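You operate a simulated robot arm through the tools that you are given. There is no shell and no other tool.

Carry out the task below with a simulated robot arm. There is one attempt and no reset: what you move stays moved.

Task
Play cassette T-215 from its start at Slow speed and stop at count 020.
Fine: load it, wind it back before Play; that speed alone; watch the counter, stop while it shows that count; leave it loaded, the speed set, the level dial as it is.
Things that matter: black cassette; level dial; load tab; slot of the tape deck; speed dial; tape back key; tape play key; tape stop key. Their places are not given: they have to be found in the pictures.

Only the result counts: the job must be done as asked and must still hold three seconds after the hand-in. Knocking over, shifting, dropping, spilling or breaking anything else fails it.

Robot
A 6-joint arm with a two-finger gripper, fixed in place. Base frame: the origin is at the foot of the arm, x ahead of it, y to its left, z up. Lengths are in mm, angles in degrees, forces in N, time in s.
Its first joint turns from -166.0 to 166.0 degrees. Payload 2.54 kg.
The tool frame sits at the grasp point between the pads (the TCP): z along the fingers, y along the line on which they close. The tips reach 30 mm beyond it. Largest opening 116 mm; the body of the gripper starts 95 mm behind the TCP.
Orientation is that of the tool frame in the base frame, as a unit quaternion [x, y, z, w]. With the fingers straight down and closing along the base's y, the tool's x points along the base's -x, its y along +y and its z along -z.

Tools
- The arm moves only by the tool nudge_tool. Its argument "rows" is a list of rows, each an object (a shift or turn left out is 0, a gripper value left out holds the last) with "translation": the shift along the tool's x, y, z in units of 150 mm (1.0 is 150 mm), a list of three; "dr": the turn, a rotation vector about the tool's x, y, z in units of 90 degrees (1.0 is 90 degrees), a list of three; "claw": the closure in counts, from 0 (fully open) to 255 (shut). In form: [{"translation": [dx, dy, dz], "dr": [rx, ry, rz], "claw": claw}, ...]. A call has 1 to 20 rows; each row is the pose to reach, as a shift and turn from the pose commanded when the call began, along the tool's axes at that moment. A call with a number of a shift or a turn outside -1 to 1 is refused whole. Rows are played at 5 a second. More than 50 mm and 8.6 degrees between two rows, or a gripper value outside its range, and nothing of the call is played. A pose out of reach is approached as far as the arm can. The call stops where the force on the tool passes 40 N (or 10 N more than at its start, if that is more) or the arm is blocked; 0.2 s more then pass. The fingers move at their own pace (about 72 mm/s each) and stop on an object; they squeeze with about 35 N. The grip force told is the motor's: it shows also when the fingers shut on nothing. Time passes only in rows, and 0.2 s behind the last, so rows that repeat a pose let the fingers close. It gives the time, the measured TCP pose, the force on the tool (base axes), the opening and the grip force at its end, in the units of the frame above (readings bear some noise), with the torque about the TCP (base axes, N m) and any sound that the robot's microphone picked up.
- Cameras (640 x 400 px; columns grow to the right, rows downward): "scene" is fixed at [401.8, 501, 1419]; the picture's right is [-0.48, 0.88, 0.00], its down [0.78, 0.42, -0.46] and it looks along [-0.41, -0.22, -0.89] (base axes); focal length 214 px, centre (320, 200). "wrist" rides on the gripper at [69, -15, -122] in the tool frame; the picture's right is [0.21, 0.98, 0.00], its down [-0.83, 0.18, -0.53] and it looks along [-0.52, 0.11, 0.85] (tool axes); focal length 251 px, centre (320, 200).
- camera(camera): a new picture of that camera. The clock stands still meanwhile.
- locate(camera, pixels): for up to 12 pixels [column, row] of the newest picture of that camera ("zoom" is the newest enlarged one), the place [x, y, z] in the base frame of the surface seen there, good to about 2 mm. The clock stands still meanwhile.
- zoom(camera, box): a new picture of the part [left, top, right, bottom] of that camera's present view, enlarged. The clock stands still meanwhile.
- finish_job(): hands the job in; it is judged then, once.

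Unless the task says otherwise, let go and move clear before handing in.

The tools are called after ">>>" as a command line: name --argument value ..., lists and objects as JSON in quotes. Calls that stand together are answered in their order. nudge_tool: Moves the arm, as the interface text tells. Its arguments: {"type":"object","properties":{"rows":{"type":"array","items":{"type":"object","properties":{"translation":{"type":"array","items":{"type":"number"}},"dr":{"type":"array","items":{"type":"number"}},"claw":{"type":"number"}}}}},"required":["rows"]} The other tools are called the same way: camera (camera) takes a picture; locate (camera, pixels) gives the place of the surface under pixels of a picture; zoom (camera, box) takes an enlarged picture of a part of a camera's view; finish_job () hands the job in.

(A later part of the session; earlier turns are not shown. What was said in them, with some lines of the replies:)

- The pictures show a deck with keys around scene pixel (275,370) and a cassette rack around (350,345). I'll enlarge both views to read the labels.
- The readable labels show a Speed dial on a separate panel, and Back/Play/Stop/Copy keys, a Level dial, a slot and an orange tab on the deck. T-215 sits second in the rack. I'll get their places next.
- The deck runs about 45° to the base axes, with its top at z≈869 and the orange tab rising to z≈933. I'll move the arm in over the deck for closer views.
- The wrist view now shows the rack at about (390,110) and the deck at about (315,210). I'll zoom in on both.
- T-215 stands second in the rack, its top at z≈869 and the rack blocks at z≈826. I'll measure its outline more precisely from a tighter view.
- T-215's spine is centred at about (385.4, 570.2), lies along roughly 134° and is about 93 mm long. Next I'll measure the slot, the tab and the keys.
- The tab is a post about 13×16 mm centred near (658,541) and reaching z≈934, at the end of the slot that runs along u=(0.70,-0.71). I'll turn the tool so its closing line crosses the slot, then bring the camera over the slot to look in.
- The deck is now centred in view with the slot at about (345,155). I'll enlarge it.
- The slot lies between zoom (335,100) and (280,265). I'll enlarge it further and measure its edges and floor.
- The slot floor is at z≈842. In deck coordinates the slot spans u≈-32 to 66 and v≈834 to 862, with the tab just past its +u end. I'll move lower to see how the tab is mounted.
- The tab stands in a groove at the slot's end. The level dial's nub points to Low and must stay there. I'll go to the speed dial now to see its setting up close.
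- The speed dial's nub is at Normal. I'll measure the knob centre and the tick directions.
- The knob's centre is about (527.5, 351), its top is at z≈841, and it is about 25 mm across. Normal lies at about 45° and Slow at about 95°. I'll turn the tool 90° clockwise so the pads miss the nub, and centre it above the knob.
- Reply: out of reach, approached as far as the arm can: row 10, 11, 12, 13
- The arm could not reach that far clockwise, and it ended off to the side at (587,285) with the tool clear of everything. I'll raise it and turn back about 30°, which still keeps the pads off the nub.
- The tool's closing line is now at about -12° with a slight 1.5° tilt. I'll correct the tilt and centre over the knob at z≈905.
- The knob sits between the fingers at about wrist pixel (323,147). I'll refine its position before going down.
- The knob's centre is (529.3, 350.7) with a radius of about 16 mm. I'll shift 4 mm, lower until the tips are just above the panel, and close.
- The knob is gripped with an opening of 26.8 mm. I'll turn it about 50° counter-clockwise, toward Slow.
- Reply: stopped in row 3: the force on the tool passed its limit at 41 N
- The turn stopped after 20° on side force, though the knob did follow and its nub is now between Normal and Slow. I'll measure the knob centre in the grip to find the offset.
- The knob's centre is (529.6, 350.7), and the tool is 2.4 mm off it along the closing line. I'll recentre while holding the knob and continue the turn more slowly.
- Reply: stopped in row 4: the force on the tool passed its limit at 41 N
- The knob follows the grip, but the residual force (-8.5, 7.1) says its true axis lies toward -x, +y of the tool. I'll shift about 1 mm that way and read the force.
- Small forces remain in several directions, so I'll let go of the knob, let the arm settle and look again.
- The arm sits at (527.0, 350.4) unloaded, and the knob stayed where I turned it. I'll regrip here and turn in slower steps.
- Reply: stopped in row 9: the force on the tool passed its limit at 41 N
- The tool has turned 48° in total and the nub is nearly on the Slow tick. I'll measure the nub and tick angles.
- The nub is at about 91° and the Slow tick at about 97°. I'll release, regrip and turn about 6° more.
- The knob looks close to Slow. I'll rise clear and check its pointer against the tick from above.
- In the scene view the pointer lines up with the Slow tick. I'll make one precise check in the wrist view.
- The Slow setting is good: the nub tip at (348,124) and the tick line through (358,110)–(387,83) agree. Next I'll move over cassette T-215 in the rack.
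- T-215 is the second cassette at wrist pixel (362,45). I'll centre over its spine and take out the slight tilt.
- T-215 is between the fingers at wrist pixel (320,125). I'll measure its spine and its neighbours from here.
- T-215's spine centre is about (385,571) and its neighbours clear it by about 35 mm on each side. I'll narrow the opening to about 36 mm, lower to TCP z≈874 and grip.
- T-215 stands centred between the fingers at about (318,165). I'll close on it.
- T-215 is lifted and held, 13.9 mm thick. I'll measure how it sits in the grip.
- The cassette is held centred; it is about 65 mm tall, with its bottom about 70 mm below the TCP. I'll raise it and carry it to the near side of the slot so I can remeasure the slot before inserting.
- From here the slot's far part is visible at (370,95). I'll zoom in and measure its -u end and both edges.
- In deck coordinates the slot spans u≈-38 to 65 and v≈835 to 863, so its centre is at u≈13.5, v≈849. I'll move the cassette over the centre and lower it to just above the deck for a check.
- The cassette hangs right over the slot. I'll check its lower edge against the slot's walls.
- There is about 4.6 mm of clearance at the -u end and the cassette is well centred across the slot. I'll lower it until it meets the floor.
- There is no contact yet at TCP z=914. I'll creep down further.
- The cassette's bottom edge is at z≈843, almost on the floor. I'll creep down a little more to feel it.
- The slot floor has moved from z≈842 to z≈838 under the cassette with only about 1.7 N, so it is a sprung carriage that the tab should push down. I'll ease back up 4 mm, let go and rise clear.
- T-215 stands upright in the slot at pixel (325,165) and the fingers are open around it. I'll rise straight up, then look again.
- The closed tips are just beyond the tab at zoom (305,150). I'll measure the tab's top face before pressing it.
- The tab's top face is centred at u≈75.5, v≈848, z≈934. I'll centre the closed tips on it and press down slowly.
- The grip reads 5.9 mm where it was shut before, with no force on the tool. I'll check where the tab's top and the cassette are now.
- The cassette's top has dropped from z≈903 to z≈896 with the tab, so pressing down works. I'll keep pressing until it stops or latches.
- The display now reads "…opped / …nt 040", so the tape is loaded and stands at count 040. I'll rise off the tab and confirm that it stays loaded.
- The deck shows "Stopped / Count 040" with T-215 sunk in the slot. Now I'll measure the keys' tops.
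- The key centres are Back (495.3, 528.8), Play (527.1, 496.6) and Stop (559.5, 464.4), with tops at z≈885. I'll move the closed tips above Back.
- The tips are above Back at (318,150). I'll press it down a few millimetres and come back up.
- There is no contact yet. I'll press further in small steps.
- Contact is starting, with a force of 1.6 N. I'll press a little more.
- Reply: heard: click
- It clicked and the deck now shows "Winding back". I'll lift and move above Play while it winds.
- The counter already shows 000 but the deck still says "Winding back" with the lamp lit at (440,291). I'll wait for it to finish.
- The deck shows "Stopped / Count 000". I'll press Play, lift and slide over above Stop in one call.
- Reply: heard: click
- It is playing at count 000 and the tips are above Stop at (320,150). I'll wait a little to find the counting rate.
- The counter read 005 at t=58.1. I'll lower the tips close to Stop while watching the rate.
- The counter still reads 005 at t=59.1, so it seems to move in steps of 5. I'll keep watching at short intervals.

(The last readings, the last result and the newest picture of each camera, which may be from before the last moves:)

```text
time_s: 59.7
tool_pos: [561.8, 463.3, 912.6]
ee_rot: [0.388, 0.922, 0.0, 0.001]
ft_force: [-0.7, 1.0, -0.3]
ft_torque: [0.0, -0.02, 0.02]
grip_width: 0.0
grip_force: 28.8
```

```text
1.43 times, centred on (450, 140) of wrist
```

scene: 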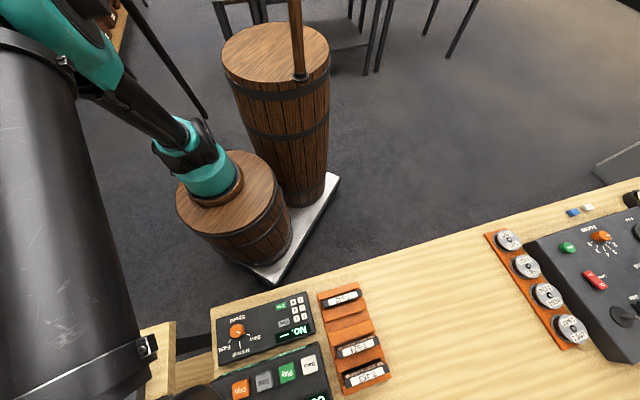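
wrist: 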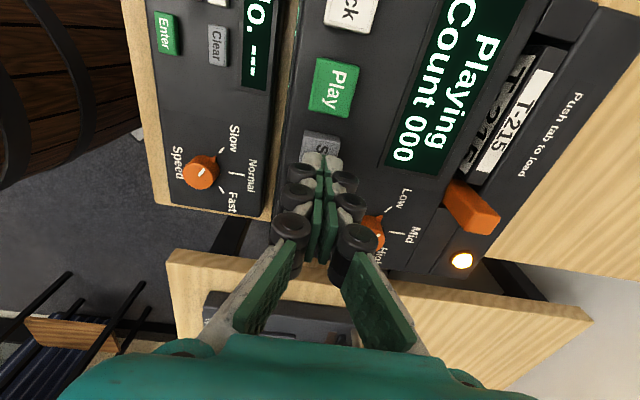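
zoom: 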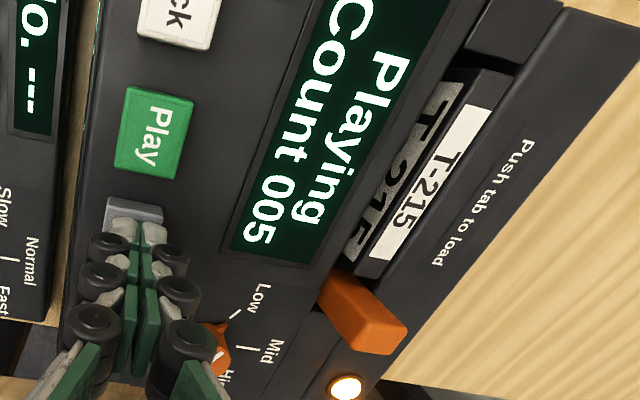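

>>> nudge_tool --rows '[{}, {}]'

>>> zoom --camera "wrist" --box '[380, 0, 520, 280]'

```text
time_s: 60.3
tool_pos: [560.5, 464.5, 913.6]
ee_rot: [0.387, 0.922, 0.0, 0.0]
ft_force: [-0.6, 0.5, -0.2]
ft_torque: [-0.01, -0.04, 0.01]
grip_width: 0.0
grip_force: 28.3
```

```text
1.43 times, centred on (450, 140) of wrist
```

zoom: 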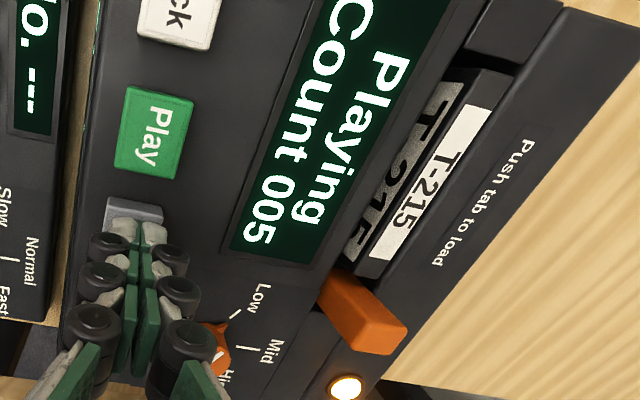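

It still reads 005 at t=60.3, so each step lasts more than 2 s. I'll keep watching.

>>> nudge_tool --rows '[{}, {}]'

>>> zoom --camera "wrist" --box '[380, 0, 520, 280]'

```text
time_s: 60.9
tool_pos: [561.4, 463.4, 912.4]
ee_rot: [0.387, 0.922, 0.0, 0.001]
ft_force: [0.1, 0.5, 0.5]
ft_torque: [0.0, 0.03, 0.01]
grip_width: 0.0
grip_force: 28.9
```

```text
1.43 times, centred on (450, 140) of wrist
```

zoom: 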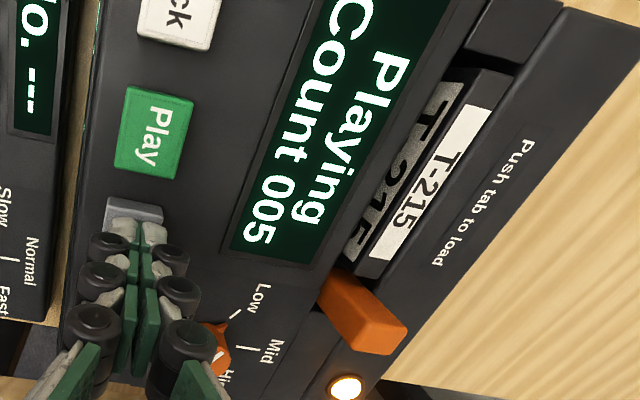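

>>> nudge_tool --rows '[{}, {}]'

>>> zoom --camera "wrist" --box '[380, 0, 520, 280]'

```text
time_s: 61.5
tool_pos: [560.7, 463.0, 913.7]
ee_rot: [0.388, 0.922, 0.0, 0.001]
ft_force: [0.9, 0.3, 0.3]
ft_torque: [0.02, 0.01, 0.0]
grip_width: 0.0
grip_force: 28.4
```

```text
1.43 times, centred on (450, 140) of wrist
```

zoom: 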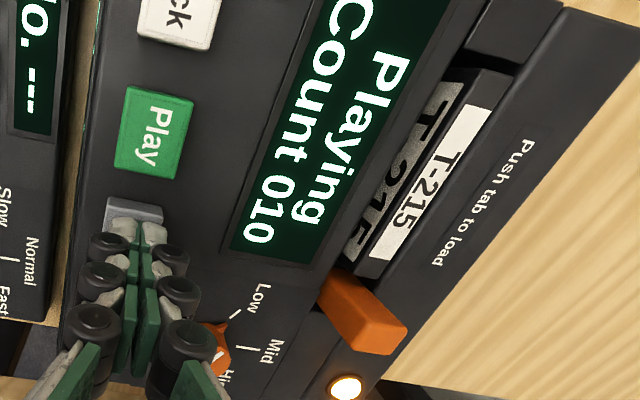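

The counter turned to 010 between t=60.9 and 61.5, so each step lasts about 3 s. 020 should show from about 67.3 to 70.3; I'll check around 64.7.

>>> nudge_tool --rows '[{}, {}, {}, {}, {}, {}, {}, {}, {}, {}, {}, {}, {}, {}, {}]'

>>> zoom --camera "wrist" --box '[380, 0, 520, 280]'

```text
time_s: 64.7
tool_pos: [558.6, 463.0, 914.3]
ee_rot: [0.388, 0.922, 0.0, 0.0]
ft_force: [-0.2, -0.4, 0.1]
ft_torque: [0.01, 0.02, 0.01]
grip_width: 0.0
grip_force: 28.8
```

```text
1.43 times, centred on (450, 140) of wrist
```

zoom: 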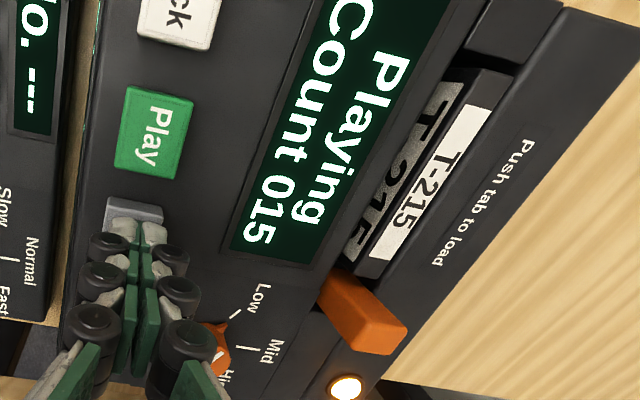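

The counter reads 015 at t=64.7, as predicted. I'll wait until about 67.3.

>>> nudge_tool --rows '[{}, {}, {}, {}, {}, {}, {}, {}, {}, {}, {}, {}]'

>>> zoom --camera "wrist" --box '[380, 0, 520, 280]'

```text
time_s: 67.3
tool_pos: [560.4, 464.5, 913.7]
ee_rot: [0.388, 0.922, -0.001, 0.001]
ft_force: [0.5, 0.1, 0.1]
ft_torque: [0.04, -0.02, -0.01]
grip_width: 0.0
grip_force: 28.5
```

```text
1.43 times, centred on (450, 140) of wrist
```

zoom: 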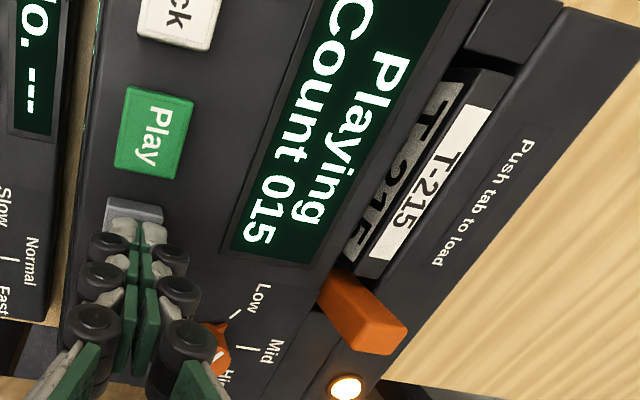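

It still shows 015 at t=67.3. I'll wait another 0.6 s.

>>> nudge_tool --rows '[{}, {}]'

>>> zoom --camera "wrist" --box '[380, 0, 520, 280]'

```text
time_s: 67.9
tool_pos: [561.1, 463.0, 912.6]
ee_rot: [0.387, 0.922, -0.001, 0.001]
ft_force: [0.3, -0.1, -0.3]
ft_torque: [0.01, -0.02, -0.04]
grip_width: 0.0
grip_force: 28.6
```

```text
1.43 times, centred on (450, 140) of wrist
```

zoom: 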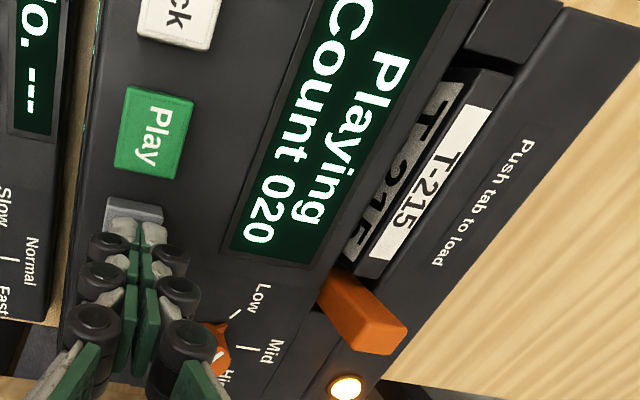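

The counter shows 020 at t=67.9. I'll press Stop now.

>>> nudge_tool --rows '[{"translation": [0, 0, 0.035]}, {"translation": [0, 0, 0.055]}, {"translation": [0, 0, 0.058]}]'

>>> zoom --camera "wrist" --box '[380, 0, 520, 280]'

```text
time_s: 68.7
tool_pos: [561.2, 464.1, 904.2]
ee_rot: [0.388, 0.922, -0.001, 0.001]
ft_force: [-2.0, -2.6, 17.1]
ft_torque: [-0.08, 0.08, 0.05]
grip_width: 5.8
grip_force: 28.1
heard: click
```

```text
1.43 times, centred on (450, 140) of wrist
```

zoom: 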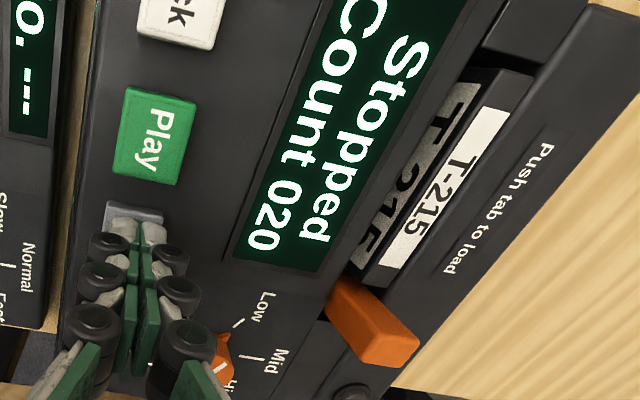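

It clicked and the display reads "Stopped / Count 020". I'll lift straight up and clear, then check everything.

>>> nudge_tool --rows '[{"translation": [0, 0, -0.1]}, {"translation": [0, 0, -0.3]}, {"translation": [0, 0, -0.5]}, {"translation": [0, 0, -0.7]}, {"translation": [0.2, 0, -0.8]}, {"translation": [0.4, 0, -0.8]}, {"translation": [0.4, 0, -0.8]}]'

>>> camera --camera "wrist"

>>> zoom --camera "wrist" --box '[200, 60, 440, 260]'

>>> camera --camera "scene"

```text
time_s: 70.3
tool_pos: [519.0, 506.7, 1025.1]
ee_rot: [0.388, 0.922, 0.0, 0.0]
ft_force: [0.3, 0.5, 0.2]
ft_torque: [0.01, -0.03, 0.03]
grip_width: 0.0
grip_force: 28.8
```

```text
taken
```

wrist: 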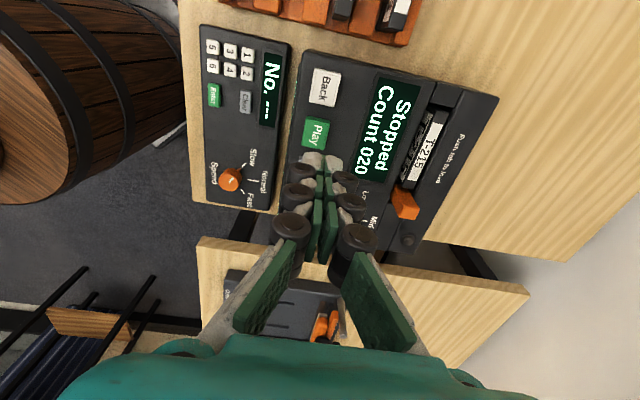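

```text
2.00 times, centred on (320, 160) of wrist
```

zoom: 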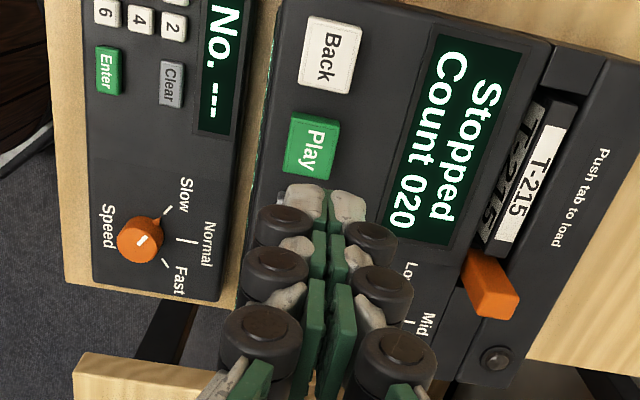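

```text
taken
```

scene: 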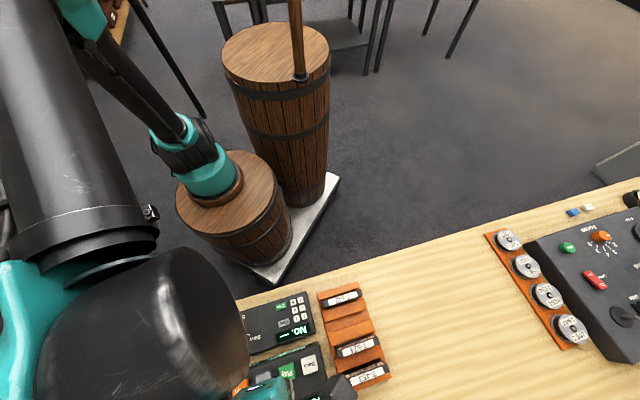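

The deck shows "Stopped / Count 020" with T-215 loaded. The speed pointer is on Slow, the level dial was never touched and last showed Low, and the tool is clear. I'm handing the job in.

>>> finish_job

```text
The job is handed in.
```

Cassette T-215 was wound back to 000, played at Slow and stopped at count 020. At hand-in the deck read "Stopped / Count 020".

- **Cassette:** T-215 is still loaded in the deck.
- **Speed:** I turned the dial from Normal to Slow before pressing Play and left it there.
- **Level dial:** I didn't touch it. It pointed at Low in every view I had of it.
- **Stop:** The counter moves in steps of 5, about 3 seconds each. I pressed Stop under a second after it turned to 020.
- **Everything else:** Nothing was knocked or moved in the last pictures, and the arm is clear of the deck.

I have no verdict beyond confirmation that the job was handed in.
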